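You operate a simulated robot arm through the tools that you are given. There is no shell and no other tool. Be economical: measure what you need, move in short steps, check, and stop when the job is done.

You are at the controls of a simulated two-armed robot. One attempt, no reset.

TASK
Brush the cedar board clean, then lay it in the cases drawer.
Fine: use the pink brush and leave it on the chest; the board lies beside the pillowcases; shut the drawer. Where these are worked on the way, their far stop is far enough and under half their travel is too little: cases drawer. What is to be rubbed or washed off counts as gone when no trace of it is left.

Only the result counts: the job must be done as asked and must still hold three seconds after the hand-in. Knocking over, shifting, dropping, spilling or breaking anything else fails it.

THE ROBOT
Two 7-joint arms with fingered hands on one trunk, on a base that drives. Base frame: it is fixed to the floor where the robot stands at the start and does not move with it; the origin is under the middle of the robot, x ahead of it, y to its left, z up; the surface under the hand at the start is at about z = 86. Lengths are in cm, angles in rad, forces in N, time in s.
The left shoulder is at the start at [4.2, 16.3, 106.1], the right one opposite. Places, roughly: cases drawer [60, 40, 50]; inside of the cases drawer [70, 40, 40]; top of the linen chest [70, 10, 90]. Payload 4 kg a hand.
The tool frame of a hand sits at the grasp point between the pads (the TCP): z along the fingers, y along the line on which they close. The tips reach 3.6 cm beyond it. The gripper opens to 12.4 cm. The gripper's body begins 4.2 cm behind the TCP. The gripper is a hand of 4 fingers: y runs from the thumb to the fingers, the wrist lies at [-1.5, -9.9, -18.9] in the tool frame, and closing takes about 1.5 s.
Orientation is that of the tool frame in the base frame, as [roll, pitch, yaw] about the fixed x, y, z axes, in that order (R = Rz(yaw) Ry(pitch) Rx(roll)). With the fingers straight down and the wrist toward the robot, the tool's x, y and z point along [0, 1, 0], [1, 0, 0] and [0, 0, -1] of the base frame.

THE INTERFACE
- The arms move only by the tool jog_arm. It takes "left_steps", "right_steps" or both (then of equal length, played together; a hand with none holds still); each is one flat list of numbers, 7 for each row, row after row: the shift along the base's x, y, z in m, then the turn, a rotation vector about the base's x, y, z in rad, then the finger opening in m, from 0 to 0.124. In form: [tx, ty, tz, rx, ry, rz, claw, tx, ty, tz, rx, ry, rz, claw, ...]. A call has 1 to 10 rows; each row is the pose to reach, as a shift and turn from the pose commanded when the call began. A row lasts 0.2 s, in which the tool goes at most 5 cm and 0.15 rad; a call with a longer step from one row to the next is refused whole, and so is a gripper value outside its range. Where a pose cannot be reached the arm comes as near as it can. A force on the tool above 40 N (or 10 N above the force at the start of the call, whichever is more), or a blocked arm, ends the call early, and 0.2 s more pass. The fingers move at their own pace (about 4.5 cm/s each) and stop on an object; they squeeze with about 29 N. The grip force told is the motor's: it shows also when the fingers shut on nothing. Time passes only in rows, and 0.2 s behind the last, so rows that repeat a pose let the fingers close. It gives the time, the measured TCP pose, the force on the tool (base axes), the opening and the grip force at its end, in the units of the frame above (readings bear some noise), with the torque about the TCP (base axes, N m) and any sound that the robot's microphone picked up.
- Cameras (640 x 400 px; columns grow to the right, rows downward): "scene" is now at [12.87, 4.96, 127.95]; the picture's right is [0.55, -0.83, -0.09], its down [-0.59, -0.32, -0.75] and it looks along [0.59, 0.46, -0.66] (base axes); focal length 214 px, centre (320, 200). "left" rides on the left gripper at [-7.5, -8.6, -12.3] in its tool frame; the picture's right is [-0.70, -0.34, 0.63], its down [0.64, -0.68, 0.35] and it looks along [0.32, 0.65, 0.69] (tool axes); focal length 275 px, centre (320, 200). "right" rides on the right gripper at [7.5, -8.6, -12.3] in its tool frame; the picture's right is [-0.70, 0.34, -0.63], its down [-0.64, -0.68, 0.35] and it looks along [-0.32, 0.65, 0.69] (tool axes); focal length 275 px, centre (320, 200).
- get_image(camera): a new picture of that camera. The clock stands still meanwhile.
- raise_lower(by): slides the trunk up (or, below 0, down) by that many cm; the arms and the scene camera ride with it, the base frame stays. It gives what a move gives, with no picture.
- roll_base(legs): drives the robot by 1 to 6 legs, each [ahead, left, turn to the left] in cm, cm and rad, along the robot's own axes; the way and the turn of a leg run together, so that a leg with both is an arc; at most 150 cm and 3.142 rad a leg. The arms and the cameras ride along, it lands a little off, and it stops where it bumps. It gives what a move gives.
- set_grasp(shape, hand): the hand has 4 fingers and takes this shape, open, in about a second: jaw (thumb against the fingers, like two jaws); tri (thumb and two fingers); tip (a fingertip pinch); poke (one finger out to press); point (the index stretched); flat (the hand flat); cup (the hand cupped); fist (a fist). The gripper value then closes the fingers along that shape, each until it touches; the sizes above hold for jaw. It gives what a move gives, with no picture.
- turn_head(pan, tilt): turns the head with the scene camera to pan (to the left, within 1.501 rad either way) and tilt (down, from -0.506 to 1.204), counted from straight ahead of the robot. It gives what a move gives.
- probe_pixels(camera, pixels): for up to 12 pixels [column, row] of the newest picture of that camera ("zoom" is the newest enlarged one), the place [x, y, z] in the base frame of the surface seen there, good to about 0.3 cm. The clock stands still meanwhile.
- enlarge(camera, box): a new picture of the part [left, top, right, bottom] of that camera's present view, enlarged. The clock stands still meanwhile.
- close_job(): hands the job in; it is judged then, once.

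Go step by step. Measure first, check grasps and placings, and put right what went wrong. The budget is 80 turns and 58 pictures, counting those below and the enlarged ones. Unless the task says otherwise, let go and move clear before handing in, and close with one line.

The tools are called after "Call:" by a JSON object that holds its "api" and its "payload". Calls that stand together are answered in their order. jog_arm: Moves the arms, as the interface text tells. Its arguments: {"type":"object","properties":{"left_steps":{"type":"array","items":{"type":"number"}},"right_steps":{"type":"array","items":{"type":"number"}}},"required":[]} The other tools are called the same way: raise_lower (by) slides the trunk up or down; set_grasp (shape, hand) gives the hand a shape; roll_base (legs) drives the base; turn_head (pan, tilt) turns the head that bears the scene camera; get_image (camera) takes a picture; probe_pixels (camera, pixels) gives the place of the surface under pixels of a picture; enlarge (camera, box) takes an enlarged picture of a part of a camera's view; close_job () hands the job in.

At the start:

```text
t: 0.0
left_tcp_pos: [51.71, 71.33, 124.62]
left_tcp_rot: [-3.141, 0.001, 1.57]
left_force: [-0.2, -0.9, -1.0]
left_moment: [0.01, -0.03, -0.02]
left_finger_gap: 12.36
left_grip_force: 0.1
left_shape: jaw
right_tcp_pos: [62.19, 11.79, 116.02]
right_tcp_rot: [3.141, 0.0, 1.572]
right_force: [0.4, 0.4, 0.1]
right_moment: [0.02, 0.0, -0.02]
right_finger_gap: 12.35
right_grip_force: 0.0
right_shape: jaw
trunk travel left (down, up): [-22.5, 25.3]
robot x, y, heading: [0.03, -0.03, 0.001]
head pan, tilt: [0.595, 0.597]
```

scene: 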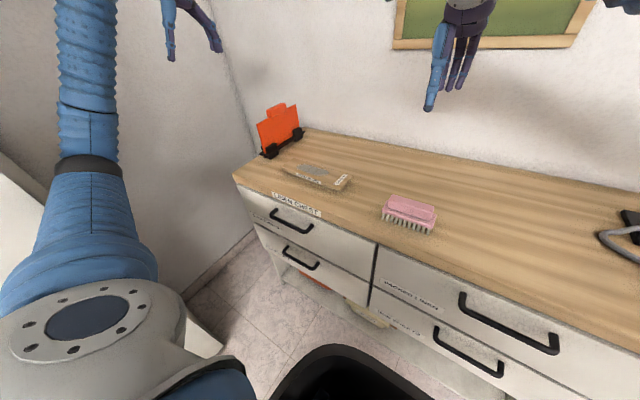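
right: 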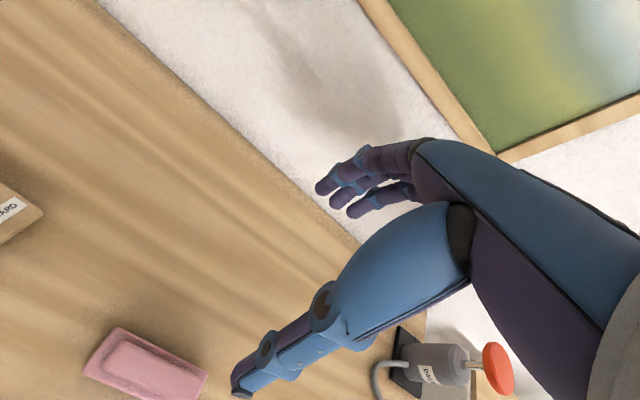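
left: 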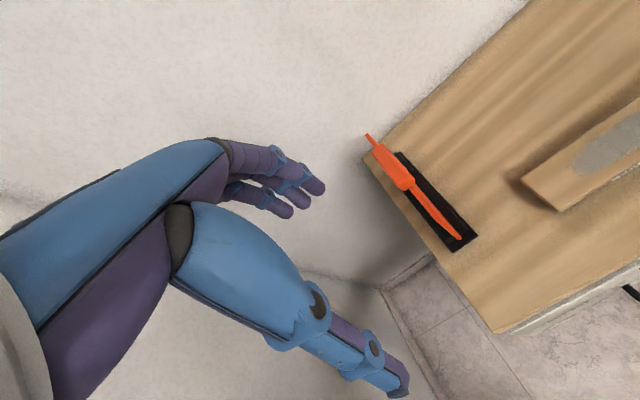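

The board lies around scene (322,178) with a grey smudge, the pink brush at (408,213), and drawers with labels on the front. I'll enlarge the scene to read labels and measure.

Call:
{"api": "enlarge", "payload": {"camera": "scene", "box": [220, 90, 460, 240]}}

Call:
{"api": "enlarge", "payload": {"camera": "scene", "box": [230, 180, 550, 380]}}

Call:
{"api": "probe_pixels", "payload": {"camera": "scene", "pixels": [[283, 174], [307, 164], [351, 179], [338, 191], [315, 172], [387, 200], [436, 208], [430, 232], [384, 218], [292, 221], [300, 258], [408, 209]]}}

```text
2.67 times, centred on (340, 165) of scene
```

zoom: 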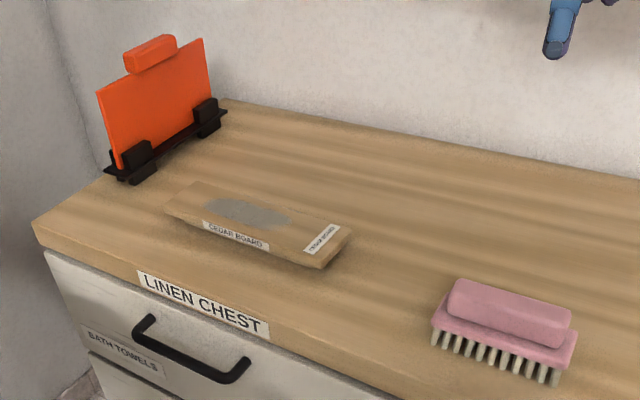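

```text
2.00 times, centred on (390, 280) of scene
```

zoom: 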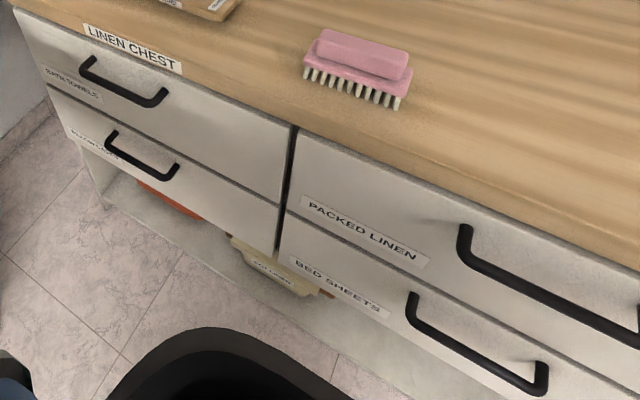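

```text
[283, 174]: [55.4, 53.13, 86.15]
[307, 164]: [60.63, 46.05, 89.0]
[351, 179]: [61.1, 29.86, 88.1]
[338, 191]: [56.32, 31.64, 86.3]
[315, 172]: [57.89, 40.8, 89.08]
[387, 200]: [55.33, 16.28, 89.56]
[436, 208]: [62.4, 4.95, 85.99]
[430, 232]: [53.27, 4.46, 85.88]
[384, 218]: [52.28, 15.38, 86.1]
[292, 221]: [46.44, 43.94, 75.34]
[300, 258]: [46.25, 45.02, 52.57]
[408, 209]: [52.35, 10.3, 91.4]
```

The lower-left drawer reads "PILLOW..."; I need its exact label, handle points and the board's corners. I'll aim the head at that side.

Call:
{"api": "turn_head", "payload": {"pan": 0.75, "tilt": 0.95}}

Call:
{"api": "get_image", "payload": {"camera": "scene"}}

Call:
{"api": "enlarge", "payload": {"camera": "scene", "box": [230, 60, 390, 160]}}

```text
t: 0.8
left_tcp_pos: [51.61, 71.18, 124.66]
left_tcp_rot: [-3.139, -0.001, 1.571]
left_force: [0.2, -0.4, -0.3]
left_moment: [0.01, 0.0, 0.02]
left_finger_gap: 12.35
left_grip_force: 0.0
left_shape: jaw
right_tcp_pos: [62.11, 11.79, 116.06]
right_tcp_rot: [3.141, -0.001, 1.569]
right_force: [-0.5, -0.4, 0.4]
right_moment: [-0.01, 0.01, 0.02]
right_finger_gap: 12.35
right_grip_force: 0.0
right_shape: jaw
trunk travel left (down, up): [-22.5, 25.3]
robot x, y, heading: [0.2, -0.07, 0.001]
head pan, tilt: [0.75, 0.949]
```

```text
52 pictures are left
```

scene: 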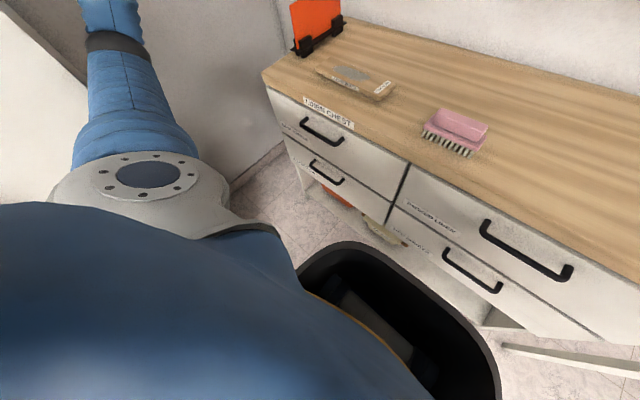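

```text
4.00 times, centred on (310, 110) of scene
```

zoom: 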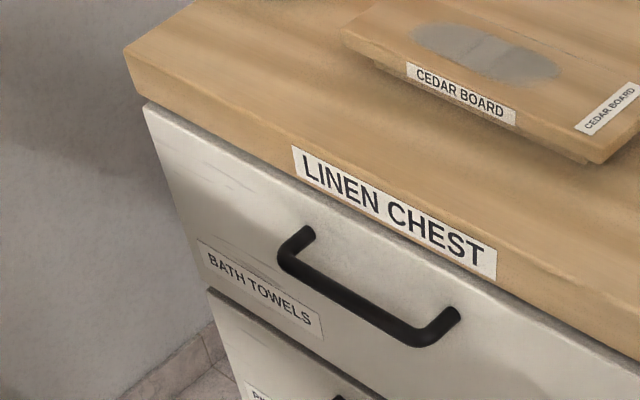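

Call:
{"api": "probe_pixels", "payload": {"camera": "zoom", "pixels": [[285, 268], [350, 310], [430, 342], [340, 36], [408, 4], [604, 160], [636, 110], [418, 36], [556, 70], [500, 60], [240, 340], [398, 84]]}}

Call:
{"api": "enlarge", "payload": {"camera": "scene", "box": [270, 130, 430, 230]}}

```text
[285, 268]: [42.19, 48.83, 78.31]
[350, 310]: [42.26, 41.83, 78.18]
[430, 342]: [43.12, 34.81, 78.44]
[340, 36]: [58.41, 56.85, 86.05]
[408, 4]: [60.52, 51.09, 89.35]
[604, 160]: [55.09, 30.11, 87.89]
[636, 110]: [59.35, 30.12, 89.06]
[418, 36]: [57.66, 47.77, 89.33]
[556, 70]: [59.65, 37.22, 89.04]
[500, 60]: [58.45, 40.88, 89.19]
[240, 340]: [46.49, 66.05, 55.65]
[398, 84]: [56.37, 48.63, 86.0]
```

```text
4.00 times, centred on (350, 180) of scene
```

zoom: 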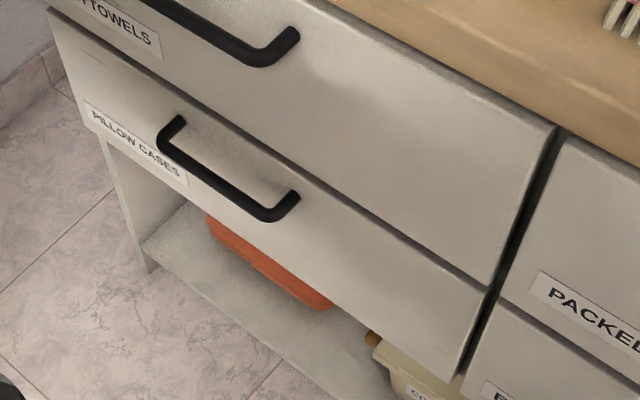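

Call:
{"api": "probe_pixels", "payload": {"camera": "zoom", "pixels": [[161, 138], [215, 182], [270, 215], [180, 120], [296, 195], [250, 150], [480, 285], [455, 385], [50, 15], [85, 115], [520, 130], [330, 230]]}}

Call:
{"api": "get_image", "payload": {"camera": "left"}}

Call:
{"api": "get_image", "payload": {"camera": "right"}}

```text
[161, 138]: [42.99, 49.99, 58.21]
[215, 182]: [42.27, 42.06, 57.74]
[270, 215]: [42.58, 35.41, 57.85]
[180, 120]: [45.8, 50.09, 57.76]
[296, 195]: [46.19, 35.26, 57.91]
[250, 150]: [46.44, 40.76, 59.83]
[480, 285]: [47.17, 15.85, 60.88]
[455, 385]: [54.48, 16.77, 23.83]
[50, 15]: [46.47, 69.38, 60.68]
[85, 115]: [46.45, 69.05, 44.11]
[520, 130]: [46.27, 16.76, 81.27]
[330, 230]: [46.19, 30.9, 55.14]
```

```text
49 pictures are left
```

left: 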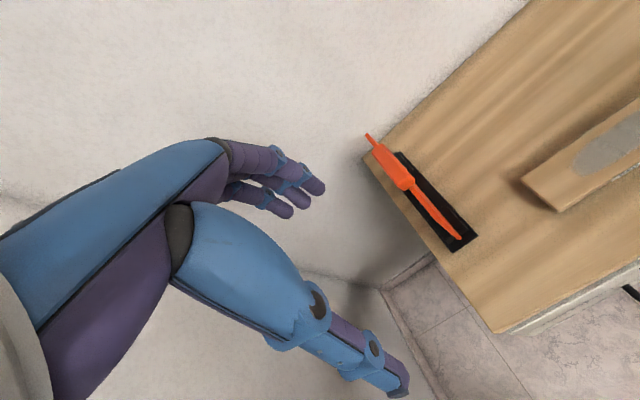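

```text
48 pictures are left
```

right: 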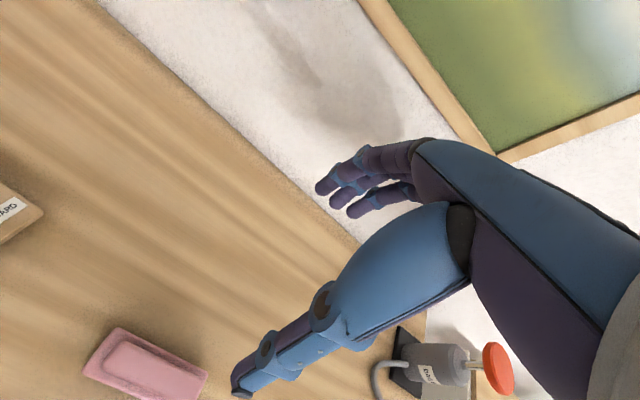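

Handle of the PILLOW CASES drawer: bar at x 42.3, y 35–50, z 58; front face x 46.4, z 44–61. Now measure the brush precisely.

Call:
{"api": "enlarge", "payload": {"camera": "scene", "box": [400, 90, 512, 160]}}

```text
5.71 times, centred on (456, 125) of scene
```

zoom: 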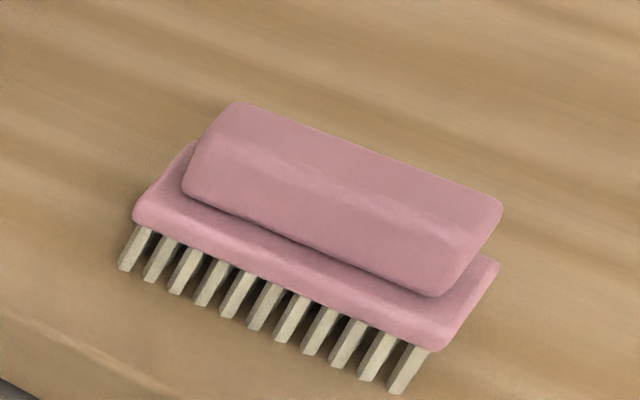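

Call:
{"api": "probe_pixels", "payload": {"camera": "zoom", "pixels": [[195, 175], [245, 108], [495, 205], [430, 285], [345, 190], [140, 210], [440, 340], [490, 270], [125, 262], [395, 385], [190, 150], [310, 235]]}}

```text
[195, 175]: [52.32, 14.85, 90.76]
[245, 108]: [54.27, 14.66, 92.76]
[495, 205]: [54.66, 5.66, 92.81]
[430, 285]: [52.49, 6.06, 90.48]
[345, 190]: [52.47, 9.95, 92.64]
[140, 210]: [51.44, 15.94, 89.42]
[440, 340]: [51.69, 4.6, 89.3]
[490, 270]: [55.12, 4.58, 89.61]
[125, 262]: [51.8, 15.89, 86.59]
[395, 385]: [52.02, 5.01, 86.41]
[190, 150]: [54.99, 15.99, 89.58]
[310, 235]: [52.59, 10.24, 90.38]
```

The brush ridge centre is about (53.6, 10.2), top z 92.8, long axis along y. I'll bring the right hand above it and look.

Call:
{"api": "jog_arm", "payload": {"right_steps": [-0.04, -0.008, -0.01, 0, 0, 0, 0.09, -0.084, -0.016, -0.03, 0, 0, 0, 0.09, -0.084, -0.016, -0.075, 0, 0, 0, 0.09, -0.084, -0.016, -0.12, 0, 0, 0, 0.09, -0.084, -0.016, -0.16, 0, 0, 0, 0.09, -0.084, -0.016, -0.16, 0, 0, 0, 0.09]}}

Call:
{"api": "get_image", "payload": {"camera": "right"}}

Call:
{"api": "enlarge", "payload": {"camera": "scene", "box": [360, 40, 552, 160]}}

```text
t: 2.2
left_tcp_pos: [51.52, 71.34, 124.74]
left_tcp_rot: [-3.14, -0.001, 1.571]
left_force: [-0.3, -0.2, -0.3]
left_moment: [-0.02, -0.03, 0.01]
left_finger_gap: 12.34
left_grip_force: 0.0
left_shape: jaw
right_tcp_pos: [53.52, 10.25, 100.19]
right_tcp_rot: [3.141, 0.0, 1.571]
right_force: [-0.6, 0.2, -0.4]
right_moment: [-0.01, -0.02, -0.01]
right_finger_gap: 9.03
right_grip_force: 0.1
right_shape: jaw
trunk travel left (down, up): [-22.5, 25.3]
robot x, y, heading: [0.01, -0.16, -0.007]
head pan, tilt: [0.75, 0.949]
```

```text
46 pictures are left
```

right: 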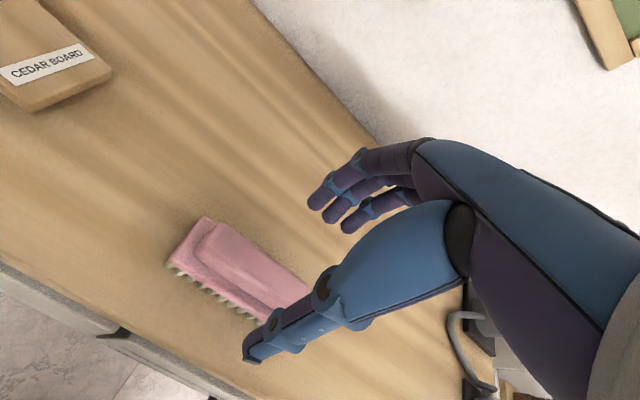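

```text
3.33 times, centred on (456, 100) of scene
```

zoom: 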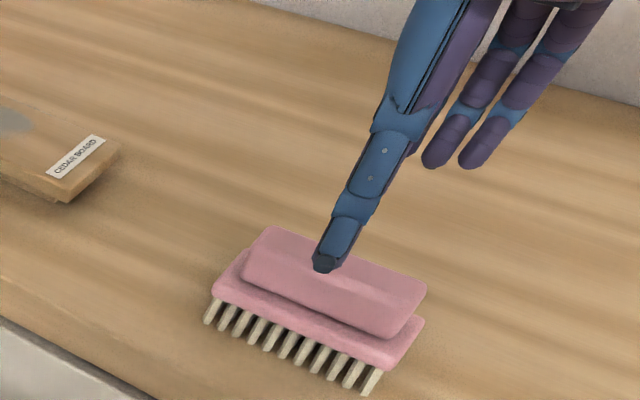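

Call:
{"api": "probe_pixels", "payload": {"camera": "zoom", "pixels": [[325, 262], [345, 235], [435, 158], [475, 158], [405, 285]]}}

```text
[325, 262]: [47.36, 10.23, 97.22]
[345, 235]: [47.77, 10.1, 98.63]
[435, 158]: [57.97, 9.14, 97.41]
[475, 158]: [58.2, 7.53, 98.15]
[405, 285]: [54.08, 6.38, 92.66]
```

The hand straddles the brush (thumb x≈48, fingers x≈58, y aligned). Descend 7 cm and close.

Call:
{"api": "jog_arm", "payload": {"right_steps": [0.002, 0, -0.035, 0, 0, 0, 0.09, 0.002, 0, -0.068, 0, 0, 0, 0.09, 0.002, 0, -0.068, 0, 0, 0, 0.0, 0.002, 0, -0.068, 0, 0, 0, 0.0, 0.002, 0, -0.068, 0, 0, 0, 0.0, 0.002, 0, -0.068, 0, 0, 0, 0.0, 0.002, 0, -0.068, 0, 0, 0, 0.0, 0.002, 0, -0.068, 0, 0, 0, 0.0, 0.002, 0, -0.068, 0, 0, 0, 0.0]}}

Call:
{"api": "enlarge", "payload": {"camera": "scene", "box": [360, 40, 552, 160]}}

```text
t: 4.2
left_tcp_pos: [51.54, 71.3, 124.72]
left_tcp_rot: [3.14, -0.001, 1.569]
left_force: [0.0, -0.6, -0.1]
left_moment: [0.0, 0.0, 0.05]
left_finger_gap: 12.35
left_grip_force: 0.1
left_shape: jaw
right_tcp_pos: [53.82, 10.13, 93.41]
right_tcp_rot: [3.141, 0.0, 1.572]
right_force: [1.3, 0.3, 7.3]
right_moment: [-0.06, -0.18, 0.06]
right_finger_gap: 3.43
right_grip_force: 29.0
right_shape: jaw
trunk travel left (down, up): [-22.5, 25.3]
robot x, y, heading: [-0.12, 0.34, -0.001]
head pan, tilt: [0.75, 0.949]
```

```text
3.33 times, centred on (456, 100) of scene
```

zoom: 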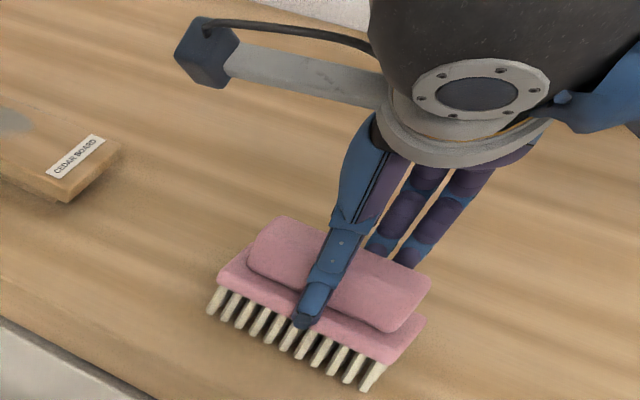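

The brush is held (gap 3.4, 29 N). Lift 10 cm and carry it over the board.

Call:
{"api": "jog_arm", "payload": {"right_steps": [0, 0, 0.048, 0, 0, 0, 0, 0, 0, 0.09, 0, 0, 0, 0, 0.006, 0.045, 0.09, 0, 0, 0, 0, 0.012, 0.09, 0.09, 0, 0, 0, 0, 0.018, 0.135, 0.09, 0, 0, 0, 0, 0.024, 0.18, 0.09, 0, 0, 0, 0, 0.03, 0.225, 0.09, 0, 0, 0, 0, 0.036, 0.27, 0.09, 0, 0, 0, 0, 0.044, 0.315, 0.09, 0, 0, 0, 0, 0.044, 0.315, 0.09, 0, 0, 0, 0]}}

Call:
{"api": "get_image", "payload": {"camera": "scene"}}

```text
t: 6.4
left_tcp_pos: [51.67, 71.25, 124.72]
left_tcp_rot: [-3.141, -0.001, 1.57]
left_force: [-0.4, 1.0, 0.1]
left_moment: [-0.01, -0.01, 0.0]
left_finger_gap: 12.36
left_grip_force: 0.0
left_shape: jaw
right_tcp_pos: [58.24, 41.66, 102.23]
right_tcp_rot: [-3.14, 0.001, 1.57]
right_force: [-0.4, -0.5, -1.5]
right_moment: [0.06, 0.01, 0.01]
right_finger_gap: 3.39
right_grip_force: 29.0
right_shape: jaw
trunk travel left (down, up): [-22.5, 25.3]
robot x, y, heading: [-0.01, 0.29, 0.005]
head pan, tilt: [0.75, 0.949]
```

```text
43 pictures are left
```

scene: 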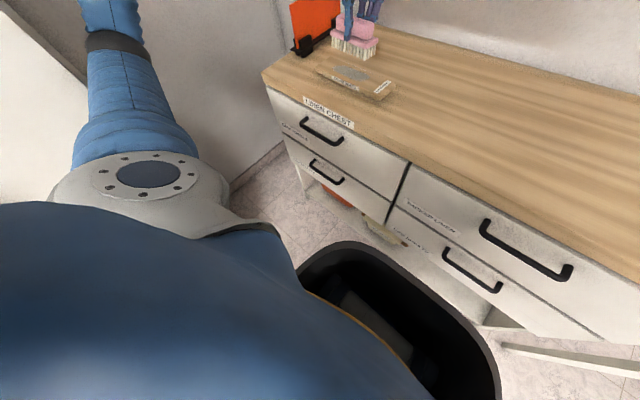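

The arm reaches; the brush hangs over the board with bottom ≈ z 94.8. Lower gently to contact at z ≈ 89.2.

Call:
{"api": "jog_arm", "payload": {"right_steps": [0, 0, -0.03, 0, 0, 0, 0, 0, 0, -0.05, 0, 0, 0, 0, 0, 0, -0.056, 0, 0, 0, 0, 0, 0, -0.059, 0, 0, 0, 0, 0, 0, -0.061, 0, 0, 0, 0]}}

Call:
{"api": "enlarge", "payload": {"camera": "scene", "box": [270, 0, 430, 100]}}

```text
t: 7.6
left_tcp_pos: [51.41, 71.33, 124.73]
left_tcp_rot: [3.141, 0.0, 1.571]
left_force: [0.1, 0.7, -0.3]
left_moment: [-0.01, -0.01, -0.01]
left_finger_gap: 12.37
left_grip_force: 0.1
left_shape: jaw
right_tcp_pos: [58.31, 41.79, 96.38]
right_tcp_rot: [3.14, -0.001, 1.571]
right_force: [-1.2, 0.8, 10.0]
right_moment: [-0.03, -0.26, 0.0]
right_finger_gap: 3.4
right_grip_force: 28.7
right_shape: jaw
trunk travel left (down, up): [-22.5, 25.3]
robot x, y, heading: [0.25, -0.11, -0.004]
head pan, tilt: [0.75, 0.949]
```

```text
4.00 times, centred on (350, 50) of scene
```

zoom: 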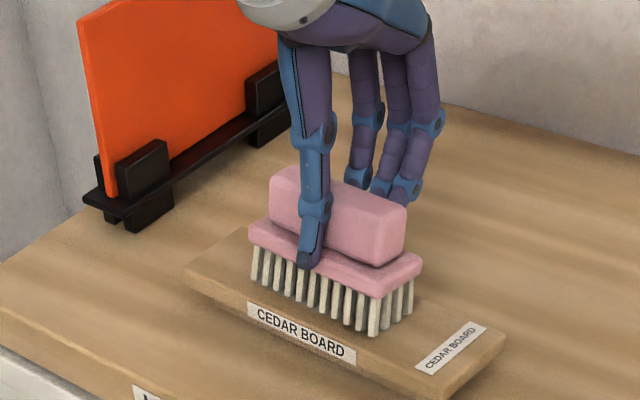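

In contact at 10 N on the smudge. Sweep back and forth along y with slight x offsets.

Call:
{"api": "jog_arm", "payload": {"right_steps": [0, 0.02, 0, 0, 0, 0, 0, 0, 0.04, 0, 0, 0, 0, 0, 0, 0.02, 0, 0, 0, 0, 0, 0, 0, 0, 0, 0, 0, 0, 0, -0.025, 0, 0, 0, 0, 0, 0.008, -0.04, 0, 0, 0, 0, 0, 0.008, -0.02, 0, 0, 0, 0, 0, 0.008, 0, 0, 0, 0, 0, 0, 0.008, 0.02, 0, 0, 0, 0, 0, 0.008, 0.04, 0, 0, 0, 0, 0]}}

Call:
{"api": "enlarge", "payload": {"camera": "scene", "box": [270, 0, 430, 100]}}

```text
t: 9.8
left_tcp_pos: [51.57, 71.26, 124.91]
left_tcp_rot: [-3.141, -0.003, 1.571]
left_force: [-0.6, 0.6, 0.2]
left_moment: [-0.01, 0.02, -0.02]
left_finger_gap: 12.36
left_grip_force: 0.1
left_shape: jaw
right_tcp_pos: [59.11, 45.6, 96.29]
right_tcp_rot: [3.141, -0.003, 1.569]
right_force: [1.4, -4.4, 20.9]
right_moment: [-0.12, -0.61, -0.12]
right_finger_gap: 3.47
right_grip_force: 28.9
right_shape: jaw
trunk travel left (down, up): [-22.5, 25.3]
robot x, y, heading: [0.21, -0.15, 0.008]
head pan, tilt: [0.75, 0.949]
```

```text
4.00 times, centred on (350, 50) of scene
```

zoom: 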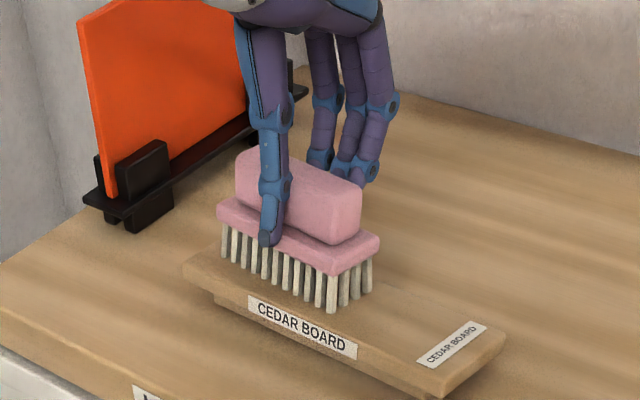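

The exposed part looks clean; the board didn't move. Another set of strokes with offset the other way, then lift and inspect.

Call:
{"api": "jog_arm", "payload": {"right_steps": [0, -0.02, 0, 0, 0, 0, 0, 0, -0.04, 0, 0, 0, 0, 0, -0.008, -0.06, 0, 0, 0, 0, 0, -0.016, -0.08, 0, 0, 0, 0, 0, -0.016, -0.06, 0, 0, 0, 0, 0, -0.016, -0.04, 0, 0, 0, 0, 0, -0.016, -0.02, 0, 0, 0, 0, 0, -0.016, 0, 0, 0, 0, 0, 0, -0.016, 0, 0.03, 0, 0, 0, 0, -0.016, -0.04, 0.05, 0, 0, 0, 0]}}

Call:
{"api": "jog_arm", "payload": {"right_steps": [0, -0.05, 0.0, 0, 0, 0, 0, 0, -0.1, 0.0, 0, 0, 0, 0, 0, -0.15, 0.0, 0, 0, 0, 0, 0, -0.2, 0.0, 0, 0, 0, 0]}}

Call:
{"api": "enlarge", "payload": {"camera": "scene", "box": [270, 0, 430, 100]}}

```text
t: 12.0
left_tcp_pos: [51.47, 71.18, 124.78]
left_tcp_rot: [-3.141, -0.002, 1.572]
left_force: [-0.3, -1.0, -0.4]
left_moment: [0.0, 0.0, 0.02]
left_finger_gap: 12.39
left_grip_force: 0.1
left_shape: jaw
right_tcp_pos: [57.57, 41.54, 101.16]
right_tcp_rot: [-3.14, 0.0, 1.572]
right_force: [-0.3, 0.5, -0.9]
right_moment: [0.02, 0.0, 0.0]
right_finger_gap: 3.43
right_grip_force: 28.5
right_shape: jaw
trunk travel left (down, up): [-22.5, 25.3]
robot x, y, heading: [0.11, -0.09, 0.003]
head pan, tilt: [0.75, 0.949]
```

```text
t: 13.0
left_tcp_pos: [51.58, 71.3, 124.8]
left_tcp_rot: [3.142, -0.001, 1.574]
left_force: [0.2, -1.2, -0.8]
left_moment: [0.01, -0.01, -0.02]
left_finger_gap: 12.36
left_grip_force: 0.0
left_shape: jaw
right_tcp_pos: [57.46, 21.55, 101.3]
right_tcp_rot: [-3.141, -0.001, 1.572]
right_force: [-0.2, -1.1, -1.0]
right_moment: [-0.01, 0.02, -0.01]
right_finger_gap: 3.44
right_grip_force: 29.1
right_shape: jaw
trunk travel left (down, up): [-22.5, 25.3]
robot x, y, heading: [0.58, -0.16, 0.001]
head pan, tilt: [0.75, 0.949]
```

```text
4.00 times, centred on (350, 50) of scene
```

zoom: 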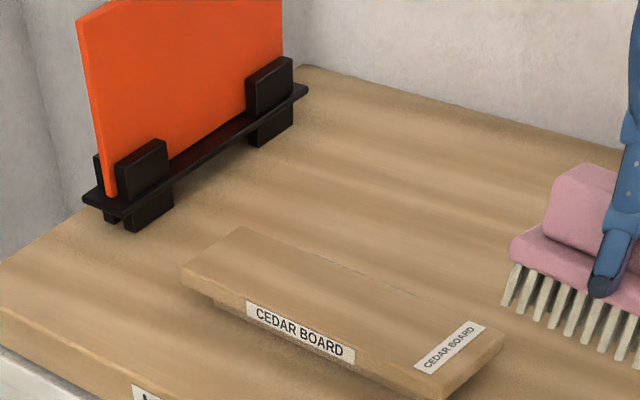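

The smudge is nearly gone, but there is a faint thin line around zoom (330–415, 262–293). Look closer.

Call:
{"api": "enlarge", "payload": {"camera": "scene", "box": [312, 50, 400, 105]}}

```text
7.27 times, centred on (356, 78) of scene
```

zoom: 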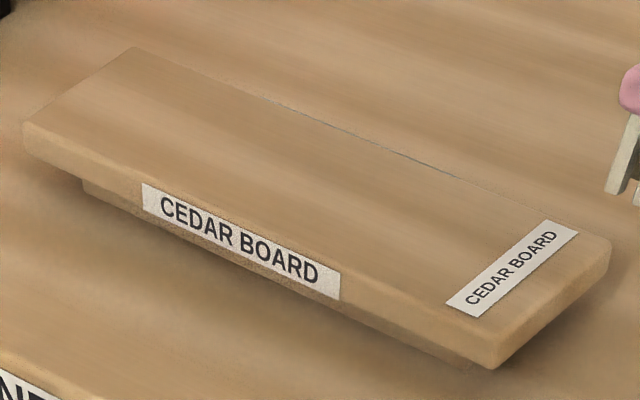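

Call:
{"api": "probe_pixels", "payload": {"camera": "zoom", "pixels": [[270, 103], [350, 135], [450, 176], [25, 130], [135, 50], [605, 240], [490, 350], [380, 170]]}}

```text
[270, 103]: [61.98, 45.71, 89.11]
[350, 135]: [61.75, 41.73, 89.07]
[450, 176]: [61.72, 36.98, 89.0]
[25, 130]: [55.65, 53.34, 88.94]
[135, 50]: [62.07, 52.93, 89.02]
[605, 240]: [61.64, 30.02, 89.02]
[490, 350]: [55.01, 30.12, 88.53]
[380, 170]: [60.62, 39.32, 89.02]
```

Trace remains along the far edge (x≈61.8, y 36–46). Go back with the brush centred at x≈61.2 and stroke along y.

Call:
{"api": "jog_arm", "payload": {"right_steps": [0.01, 0.047, 0, 0, 0, 0, 0, 0.02, 0.094, 0, 0, 0, 0, 0, 0.03, 0.141, 0, 0, 0, 0, 0, 0.037, 0.188, 0, 0, 0, 0, 0, 0.038, 0.2, -0.03, 0, 0, 0, 0, 0.038, 0.2, -0.045, 0, 0, 0, 0, 0.038, 0.2, -0.05, 0, 0, 0, 0, 0.038, 0.2, -0.05, 0, 0, 0, 0]}}

Call:
{"api": "jog_arm", "payload": {"right_steps": [0, 0.02, 0, 0, 0, 0, 0, 0, 0.04, 0, 0, 0, 0, 0, 0, 0.02, 0, 0, 0, 0, 0, 0, 0, 0, 0, 0, 0, 0, 0.004, -0.025, 0, 0, 0, 0, 0, 0.004, -0.045, 0, 0, 0, 0, 0, 0.004, -0.02, 0, 0, 0, 0, 0, 0.004, 0.005, 0, 0, 0, 0, 0, 0.004, 0.03, 0, 0, 0, 0, 0, 0.004, 0.04, 0, 0, 0, 0, 0]}}

Call:
{"api": "jog_arm", "payload": {"right_steps": [0, -0.02, 0, 0, 0, 0, 0, -0.004, -0.04, 0, 0, 0, 0, 0, -0.008, -0.06, 0, 0, 0, 0, 0, -0.008, -0.08, 0, 0, 0, 0, 0, -0.008, -0.08, 0.03, 0, 0, 0, 0, -0.008, -0.1, 0.05, 0, 0, 0, 0, -0.01, -0.145, 0.05, 0, 0, 0, 0, -0.01, -0.19, 0.05, 0, 0, 0, 0, -0.01, -0.235, 0.05, 0, 0, 0, 0]}}

Call:
{"api": "enlarge", "payload": {"camera": "scene", "box": [312, 50, 400, 105]}}

```text
t: 14.8
left_tcp_pos: [51.6, 71.52, 124.76]
left_tcp_rot: [-3.141, 0.001, 1.57]
left_force: [-0.7, -0.8, -1.0]
left_moment: [0.02, 0.0, -0.02]
left_finger_gap: 12.38
left_grip_force: 0.0
left_shape: jaw
right_tcp_pos: [61.12, 41.86, 96.18]
right_tcp_rot: [-3.141, 0.0, 1.571]
right_force: [0.9, 0.9, 4.0]
right_moment: [-0.02, -0.12, 0.03]
right_finger_gap: 3.41
right_grip_force: 29.2
right_shape: jaw
trunk travel left (down, up): [-22.5, 25.3]
robot x, y, heading: [-0.2, -0.33, 0.001]
head pan, tilt: [0.75, 0.949]
```

```text
t: 17.0
left_tcp_pos: [51.62, 71.23, 124.65]
left_tcp_rot: [-3.141, 0.0, 1.571]
left_force: [0.4, -0.3, -0.3]
left_moment: [0.02, -0.02, 0.02]
left_finger_gap: 12.36
left_grip_force: 0.0
left_shape: jaw
right_tcp_pos: [61.73, 45.71, 96.13]
right_tcp_rot: [-3.14, 0.0, 1.571]
right_force: [-0.2, -0.8, 0.7]
right_moment: [-0.02, -0.03, -0.03]
right_finger_gap: 3.39
right_grip_force: 29.2
right_shape: jaw
trunk travel left (down, up): [-22.5, 25.3]
robot x, y, heading: [0.19, 0.06, -0.003]
head pan, tilt: [0.75, 0.949]
```

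```text
t: 19.0
left_tcp_pos: [51.57, 71.17, 124.72]
left_tcp_rot: [-3.141, -0.004, 1.572]
left_force: [-0.3, -0.6, -0.2]
left_moment: [0.01, 0.0, 0.0]
left_finger_gap: 12.38
left_grip_force: 0.0
left_shape: jaw
right_tcp_pos: [60.5, 22.02, 101.26]
right_tcp_rot: [-3.142, 0.0, 1.573]
right_force: [-0.1, -0.4, -0.7]
right_moment: [-0.02, 0.02, 0.03]
right_finger_gap: 3.41
right_grip_force: 29.4
right_shape: jaw
trunk travel left (down, up): [-22.5, 25.3]
robot x, y, heading: [0.23, -0.14, -0.002]
head pan, tilt: [0.75, 0.949]
```

```text
7.27 times, centred on (356, 78) of scene
```

zoom: 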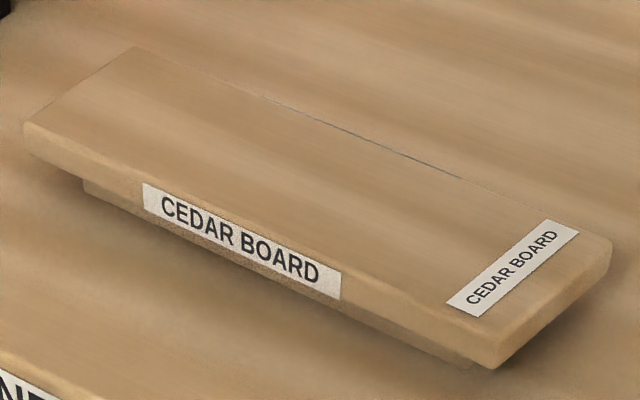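

The fine line persists at the far edge; it may be just an edge shadow. View it with the left hand's camera from another angle.

Call:
{"api": "jog_arm", "payload": {"left_steps": [-0.01, -0.045, 0, 0, 0, 0, 0.124, -0.02, -0.09, 0, 0, 0, 0, 0.124, -0.03, -0.135, 0, 0, 0, 0, 0.124, -0.04, -0.18, 0, 0, 0, 0, 0.124, -0.05, -0.225, 0, 0, 0, 0, 0.124, -0.05, -0.225, 0, 0, 0, 0, 0.124], "right_steps": [0, -0.03, 0, 0, 0, 0, 0, 0, -0.06, 0, 0, 0, 0, 0, 0, -0.09, 0, 0, 0, 0, 0, 0, -0.09, 0, 0, 0, 0, 0, 0, -0.09, 0, 0, 0, 0, 0, 0, -0.09, 0, 0, 0, 0, 0]}}

Call:
{"api": "get_image", "payload": {"camera": "left"}}

```text
t: 20.4
left_tcp_pos: [46.55, 48.95, 124.63]
left_tcp_rot: [-3.141, 0.0, 1.572]
left_force: [0.1, -0.4, -0.3]
left_moment: [0.01, 0.03, -0.01]
left_finger_gap: 12.37
left_grip_force: 0.1
left_shape: jaw
right_tcp_pos: [60.82, 13.37, 101.17]
right_tcp_rot: [-3.14, 0.0, 1.571]
right_force: [-0.6, 0.3, -1.1]
right_moment: [-0.02, 0.01, 0.02]
right_finger_gap: 3.38
right_grip_force: 28.8
right_shape: jaw
trunk travel left (down, up): [-22.5, 25.3]
robot x, y, heading: [-0.2, 0.43, -0.004]
head pan, tilt: [0.75, 0.949]
```

```text
37 pictures are left
```

left: 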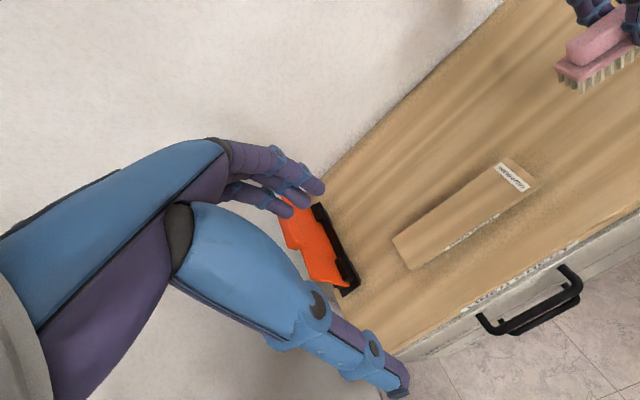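

Call:
{"api": "enlarge", "payload": {"camera": "left", "box": [380, 140, 556, 280]}}

```text
2.86 times, centred on (468, 210) of left
```

zoom: 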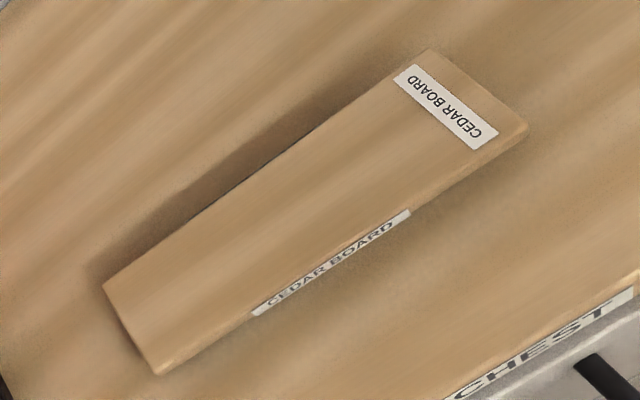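

A thin dark line remains at the far edge, from (185,228) to (340,120); it could be a rear label like the front one, but the last strokes had little force (0.7–4 N). I'll redo them pressing harder, moving the left hand back out.

Call:
{"api": "jog_arm", "payload": {"left_steps": [0.01, 0.045, 0, 0, 0, 0, 0.124, 0.02, 0.09, 0, 0, 0, 0, 0.124, 0.03, 0.135, 0, 0, 0, 0, 0.124, 0.04, 0.18, 0, 0, 0, 0, 0.124, 0.05, 0.225, 0, 0, 0, 0, 0.124, 0.05, 0.225, 0, 0, 0, 0, 0.124, 0.05, 0.225, 0, 0, 0, 0, 0.124, 0.05, 0.225, 0, 0, 0, 0, 0.124, 0.05, 0.225, 0, 0, 0, 0, 0.124, 0.05, 0.225, 0, 0, 0, 0, 0.124], "right_steps": [0, 0.0, 0, 0, 0, 0, 0, 0, 0.04, 0, 0, 0, 0, 0, 0, 0.088, 0, 0, 0, 0, 0, 0, 0.136, 0, 0, 0, 0, 0, 0, 0.184, 0, 0, 0, 0, 0, 0, 0.232, 0, 0, 0, 0, 0, 0, 0.28, 0, 0, 0, 0, 0, 0, 0.28, -0.03, 0, 0, 0, 0, 0, 0.28, -0.05, 0, 0, 0, 0, 0, 0.28, -0.054, 0, 0, 0, 0]}}

Call:
{"api": "enlarge", "payload": {"camera": "scene", "box": [302, 0, 430, 80]}}

```text
t: 22.6
left_tcp_pos: [53.58, 70.28, 124.32]
left_tcp_rot: [-3.139, 0.007, 1.548]
left_force: [-0.2, 0.3, 0.4]
left_moment: [-0.02, 0.0, -0.01]
left_finger_gap: 12.37
left_grip_force: 0.0
left_shape: jaw
right_tcp_pos: [62.05, 40.42, 96.18]
right_tcp_rot: [3.141, -0.005, 1.551]
right_force: [0.3, 0.6, 1.3]
right_moment: [-0.05, -0.02, 0.01]
right_finger_gap: 3.31
right_grip_force: 28.6
right_shape: jaw
trunk travel left (down, up): [-22.5, 25.3]
robot x, y, heading: [0.3, 0.02, -0.013]
head pan, tilt: [0.75, 0.949]
stopped in row 10 (right hand): the force on the tool passed its limit at 45 N (the readings are from after the stop); the commanded pose is now the measured one
```

```text
5.00 times, centred on (366, 40) of scene
```

zoom: 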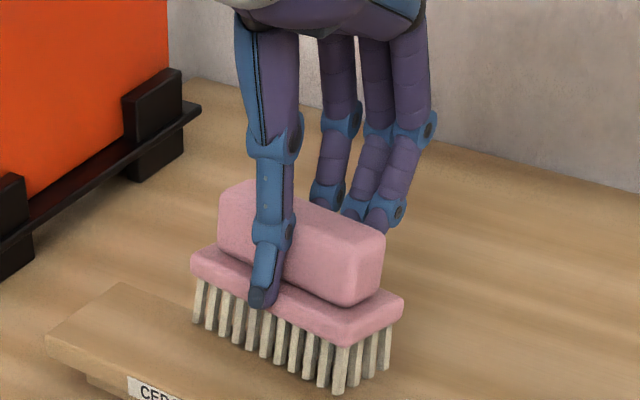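

Contact was made (stopped at 45 N, now relaxed at 1.3 N). Stroke at slightly lower height along the far edge.

Call:
{"api": "jog_arm", "payload": {"right_steps": [-0.006, 0, -0.003, 0, 0, 0.0, 0, -0.006, 0.025, -0.003, 0, 0, 0.0, 0, -0.006, 0.045, -0.003, 0, 0, 0.0, 0, -0.006, 0.02, -0.003, 0, 0, 0, 0, -0.006, -0.005, -0.003, 0, 0, 0, 0, -0.006, -0.03, -0.003, 0, 0, 0, 0, -0.011, -0.03, -0.003, 0, 0, 0, 0, -0.011, -0.005, -0.003, 0, 0, 0, 0, -0.011, 0.02, -0.003, 0, 0, 0, 0, -0.011, 0.04, -0.003, 0, 0, 0, 0]}}

Call:
{"api": "jog_arm", "payload": {"right_steps": [0, -0.025, 0, 0, 0, 0, 0, 0, -0.05, 0, 0, 0, 0, 0, 0, -0.07, 0, 0, 0, 0, 0, 0, -0.07, 0.03, 0, 0, 0, 0, 0, -0.07, 0.05, 0, 0, 0, 0, 0, -0.115, 0.05, 0, 0, 0, 0, 0, -0.16, 0.05, 0, 0, 0, 0, 0, -0.205, 0.05, 0, 0, 0, 0, 0, -0.25, 0.05, 0, 0, 0, 0]}}

Call:
{"api": "enlarge", "payload": {"camera": "scene", "box": [312, 50, 400, 105]}}

```text
t: 24.1
left_tcp_pos: [53.42, 70.21, 124.31]
left_tcp_rot: [-3.141, 0.006, 1.546]
left_force: [-0.2, -0.3, 0.3]
left_moment: [-0.02, 0.0, 0.02]
left_finger_gap: 12.38
left_grip_force: 0.0
left_shape: jaw
right_tcp_pos: [61.31, 37.53, 96.03]
right_tcp_rot: [3.135, -0.006, 1.552]
right_force: [0.7, 0.4, 2.1]
right_moment: [-0.03, -0.09, 0.0]
right_finger_gap: 3.34
right_grip_force: 29.3
right_shape: jaw
trunk travel left (down, up): [-22.5, 25.3]
robot x, y, heading: [-0.3, 0.47, -0.016]
head pan, tilt: [0.75, 0.949]
stopped in row 7 (right hand): the force on the tool passed its limit at 43 N (the readings are from after the stop); the commanded pose is now the measured one
```

```text
t: 26.1
left_tcp_pos: [53.61, 70.4, 124.21]
left_tcp_rot: [-3.135, 0.005, 1.554]
left_force: [0.8, 0.3, -0.1]
left_moment: [0.01, -0.02, 0.01]
left_finger_gap: 12.4
left_grip_force: 0.1
left_shape: jaw
right_tcp_pos: [61.32, 12.72, 100.84]
right_tcp_rot: [3.14, -0.006, 1.551]
right_force: [0.5, -0.6, -0.8]
right_moment: [-0.07, 0.02, 0.0]
right_finger_gap: 3.34
right_grip_force: 29.2
right_shape: jaw
trunk travel left (down, up): [-22.5, 25.3]
robot x, y, heading: [-0.02, -0.45, -0.016]
head pan, tilt: [0.75, 0.949]
```

```text
7.27 times, centred on (356, 78) of scene
```

zoom: 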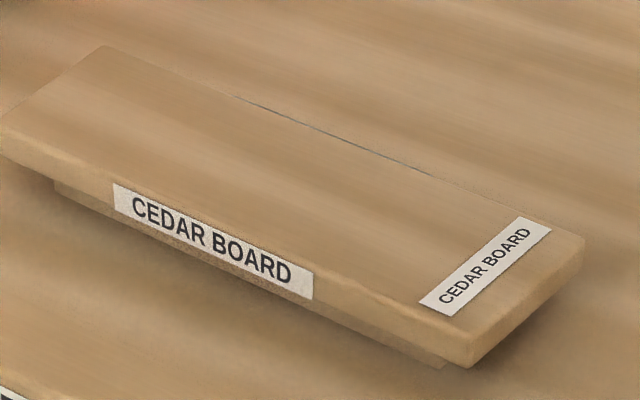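

The line has exactly the length and position of the front label (zoom 113–313) mirrored on the rear side, so it's a rear label, and the board top is clean. Now set the brush down on the chest at about its old spot.

Call:
{"api": "jog_arm", "payload": {"right_steps": [-0.04, -0.015, 0, 0, 0, 0, 0, -0.065, -0.02, -0.03, 0, 0, 0, 0, -0.065, -0.02, -0.06, 0, 0, 0, 0, -0.065, -0.02, -0.072, 0, 0, 0, 0, -0.065, -0.02, -0.074, 0, 0, 0, 0, -0.065, -0.02, -0.076, 0, 0, 0, 0, -0.065, -0.02, -0.076, 0, 0, 0, 0]}}

Call:
{"api": "enlarge", "payload": {"camera": "scene", "box": [380, 50, 540, 150]}}

```text
t: 27.7
left_tcp_pos: [53.67, 70.35, 124.16]
left_tcp_rot: [-3.137, 0.004, 1.551]
left_force: [-0.2, 0.2, 0.7]
left_moment: [-0.01, -0.02, 0.01]
left_finger_gap: 12.39
left_grip_force: 0.0
left_shape: jaw
right_tcp_pos: [54.87, 10.59, 93.46]
right_tcp_rot: [3.141, -0.005, 1.552]
right_force: [-0.3, -0.4, 0.1]
right_moment: [-0.02, 0.01, 0.02]
right_finger_gap: 3.3
right_grip_force: 29.0
right_shape: jaw
trunk travel left (down, up): [-22.5, 25.3]
robot x, y, heading: [-0.08, 0.05, -0.014]
head pan, tilt: [0.75, 0.949]
```

```text
4.00 times, centred on (460, 100) of scene
```

zoom: 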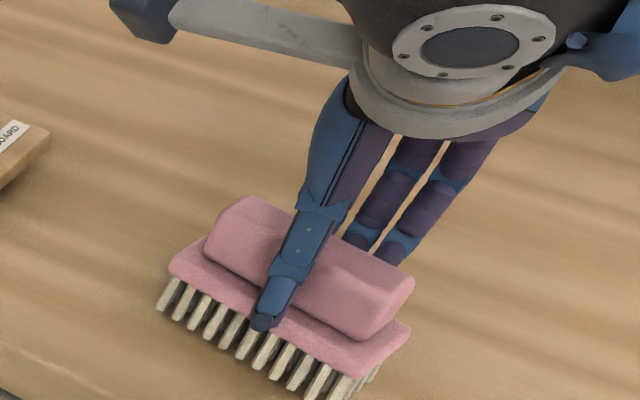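

Call:
{"api": "jog_arm", "payload": {"right_steps": [0, 0, -0.002, 0, 0, 0, 0, 0, 0, -0.004, 0, 0, 0, 0]}}

```text
t: 28.3
left_tcp_pos: [53.51, 70.3, 124.27]
left_tcp_rot: [-3.137, 0.006, 1.549]
left_force: [-0.6, -0.1, -0.4]
left_moment: [-0.04, -0.01, -0.02]
left_finger_gap: 12.38
left_grip_force: 0.0
left_shape: jaw
right_tcp_pos: [54.92, 10.73, 93.29]
right_tcp_rot: [3.137, -0.007, 1.552]
right_force: [-2.9, -0.4, 25.5]
right_moment: [0.05, -0.52, -0.05]
right_finger_gap: 3.46
right_grip_force: 29.0
right_shape: jaw
trunk travel left (down, up): [-22.5, 25.3]
robot x, y, heading: [0.11, 0.13, -0.011]
head pan, tilt: [0.75, 0.949]
```

The brush is on the chest (25 N); ease up 2 mm, open, and lift away.

Call:
{"api": "jog_arm", "payload": {"right_steps": [0, 0, 0.002, 0, 0, 0, 0, 0, 0, 0.002, 0, 0, 0, 0.09, 0, 0, 0.002, 0, 0, 0, 0.09, 0, 0, 0.002, 0, 0, 0, 0.09, 0, 0, 0.002, 0, 0, 0, 0.09, 0, 0, 0.002, 0, 0, 0, 0.09, 0, 0, 0.05, 0, 0, 0, 0.09, 0, 0, 0.095, 0, 0, 0, 0.09, 0, 0, 0.14, 0, 0, 0, 0.09, 0, 0, 0.18, 0, 0, 0, 0.09]}}

Call:
{"api": "get_image", "payload": {"camera": "scene"}}

```text
t: 30.5
left_tcp_pos: [53.69, 70.36, 124.22]
left_tcp_rot: [-3.139, 0.005, 1.551]
left_force: [-0.5, 0.2, 0.0]
left_moment: [0.01, 0.01, 0.0]
left_finger_gap: 12.38
left_grip_force: 0.0
left_shape: jaw
right_tcp_pos: [54.96, 10.69, 111.15]
right_tcp_rot: [3.14, -0.006, 1.551]
right_force: [-0.5, 0.4, -0.4]
right_moment: [0.0, 0.01, -0.01]
right_finger_gap: 9.0
right_grip_force: 0.1
right_shape: jaw
trunk travel left (down, up): [-22.5, 25.3]
robot x, y, heading: [-0.19, 0.13, -0.017]
head pan, tilt: [0.75, 0.949]
```

```text
32 pictures are left
```

scene: 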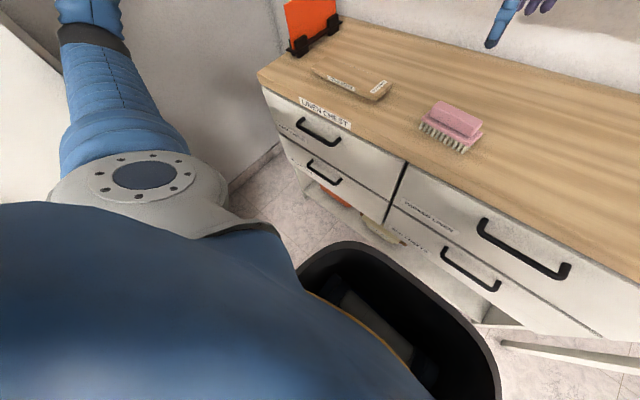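

The brush stands safely on the chest. Next I'll pick up the board with the right hand; measure its position now.

Call:
{"api": "enlarge", "payload": {"camera": "scene", "box": [302, 50, 398, 110]}}

Call:
{"api": "probe_pixels", "payload": {"camera": "scene", "pixels": [[314, 72], [328, 62], [391, 85], [378, 98], [335, 80], [352, 75], [360, 85], [465, 122], [300, 50], [330, 290], [480, 330], [5, 170]]}}

```text
6.67 times, centred on (350, 80) of scene
```

zoom: 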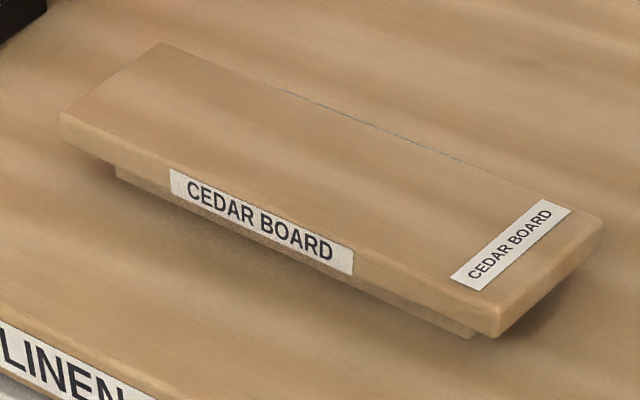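

```text
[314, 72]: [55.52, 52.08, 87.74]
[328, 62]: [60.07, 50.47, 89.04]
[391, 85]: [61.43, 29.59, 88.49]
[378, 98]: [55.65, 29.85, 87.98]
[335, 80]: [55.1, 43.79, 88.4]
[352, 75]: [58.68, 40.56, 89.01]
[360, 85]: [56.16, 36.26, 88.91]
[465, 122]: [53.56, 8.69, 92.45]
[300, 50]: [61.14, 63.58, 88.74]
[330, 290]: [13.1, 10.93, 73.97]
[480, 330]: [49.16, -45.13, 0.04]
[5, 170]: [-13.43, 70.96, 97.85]
```

Board: x 55.2–61.8, y 29.8–52.5, top z 89. Move the right hand open over its middle.

Call:
{"api": "jog_arm", "payload": {"right_steps": [0.005, 0.044, -0.01, 0, 0, 0.01, 0.11, 0.01, 0.088, -0.02, 0, 0, 0.02, 0.11, 0.015, 0.132, -0.03, 0, 0, 0.02, 0.11, 0.02, 0.176, -0.04, 0, 0, 0.02, 0.11, 0.025, 0.22, -0.05, 0, 0, 0.02, 0.11, 0.03, 0.264, -0.06, 0, 0, 0.02, 0.11, 0.035, 0.305, -0.07, 0, 0, 0.02, 0.11, 0.035, 0.305, -0.11, 0, 0, 0.02, 0.11, 0.035, 0.305, -0.14, 0, 0, 0.02, 0.11, 0.035, 0.305, -0.14, 0, 0, 0.02, 0.11]}}

Call:
{"api": "enlarge", "payload": {"camera": "scene", "box": [290, 20, 450, 120]}}

```text
t: 32.7
left_tcp_pos: [53.58, 70.35, 124.17]
left_tcp_rot: [-3.137, 0.003, 1.55]
left_force: [0.8, 0.5, 0.8]
left_moment: [-0.01, 0.0, 0.0]
left_finger_gap: 12.38
left_grip_force: 0.1
left_shape: jaw
right_tcp_pos: [58.43, 41.22, 96.93]
right_tcp_rot: [3.139, -0.008, 1.572]
right_force: [0.8, 0.5, 0.5]
right_moment: [0.01, 0.0, 0.0]
right_finger_gap: 10.96
right_grip_force: 0.1
right_shape: jaw
trunk travel left (down, up): [-22.5, 25.3]
robot x, y, heading: [0.01, -0.49, -0.013]
head pan, tilt: [0.75, 0.949]
```

```text
4.00 times, centred on (370, 70) of scene
```

zoom: 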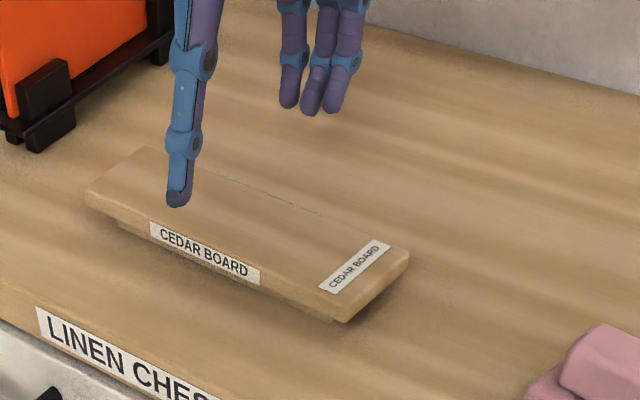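

Straddling well; descend to z≈90.3 and close.

Call:
{"api": "jog_arm", "payload": {"right_steps": [0.001, 0, -0.04, 0, 0.004, 0, 0.11, 0.001, 0, -0.06, 0, 0.008, 0, 0.11, 0.001, 0, -0.066, 0, 0.008, 0, 0.11, 0.001, 0, -0.066, 0, 0.008, 0, 0, 0.001, 0, -0.066, 0, 0.008, 0, 0, 0.001, 0, -0.066, 0, 0.008, 0, 0, 0.001, 0, -0.066, 0, 0.008, 0, 0, 0.001, 0, -0.066, 0, 0.008, 0, 0, 0.001, 0, -0.066, 0, 0.008, 0, 0]}}

Call:
{"api": "jog_arm", "payload": {"right_steps": [0, 0, 0.03, 0, 0, 0, 0, 0, 0, 0.06, 0, 0, 0, 0, 0, 0, 0.1, 0, 0, 0, 0, 0, 0, 0.12, 0, 0, 0, 0]}}

Call:
{"api": "get_image", "payload": {"camera": "scene"}}

```text
t: 34.7
left_tcp_pos: [53.55, 70.28, 124.27]
left_tcp_rot: [-3.138, 0.002, 1.549]
left_force: [-0.3, -0.4, -0.4]
left_moment: [-0.02, 0.01, -0.01]
left_finger_gap: 12.36
left_grip_force: 0.1
left_shape: jaw
right_tcp_pos: [58.47, 41.08, 90.43]
right_tcp_rot: [-3.135, -0.009, 1.572]
right_force: [-1.7, -1.0, 3.9]
right_moment: [-0.08, 0.16, 0.03]
right_finger_gap: 8.03
right_grip_force: 29.1
right_shape: jaw
trunk travel left (down, up): [-22.5, 25.3]
robot x, y, heading: [0.16, -0.11, -0.008]
head pan, tilt: [0.75, 0.949]
```

```text
t: 35.7
left_tcp_pos: [53.61, 70.19, 124.27]
left_tcp_rot: [-3.139, 0.003, 1.549]
left_force: [-0.4, 0.2, 0.1]
left_moment: [-0.02, 0.05, 0.02]
left_finger_gap: 12.39
left_grip_force: 0.1
left_shape: jaw
right_tcp_pos: [58.52, 41.13, 102.44]
right_tcp_rot: [-3.137, -0.006, 1.574]
right_force: [-0.3, 0.3, -1.8]
right_moment: [-0.01, -0.01, -0.04]
right_finger_gap: 7.99
right_grip_force: 28.8
right_shape: jaw
trunk travel left (down, up): [-22.5, 25.3]
robot x, y, heading: [0.35, -0.04, -0.01]
head pan, tilt: [0.75, 0.949]
```

```text
29 pictures are left
```

scene: 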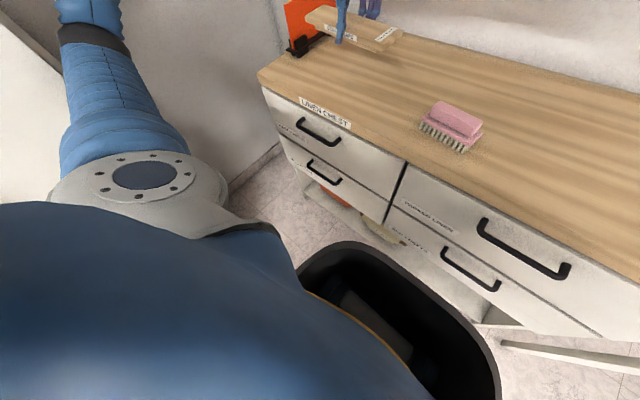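

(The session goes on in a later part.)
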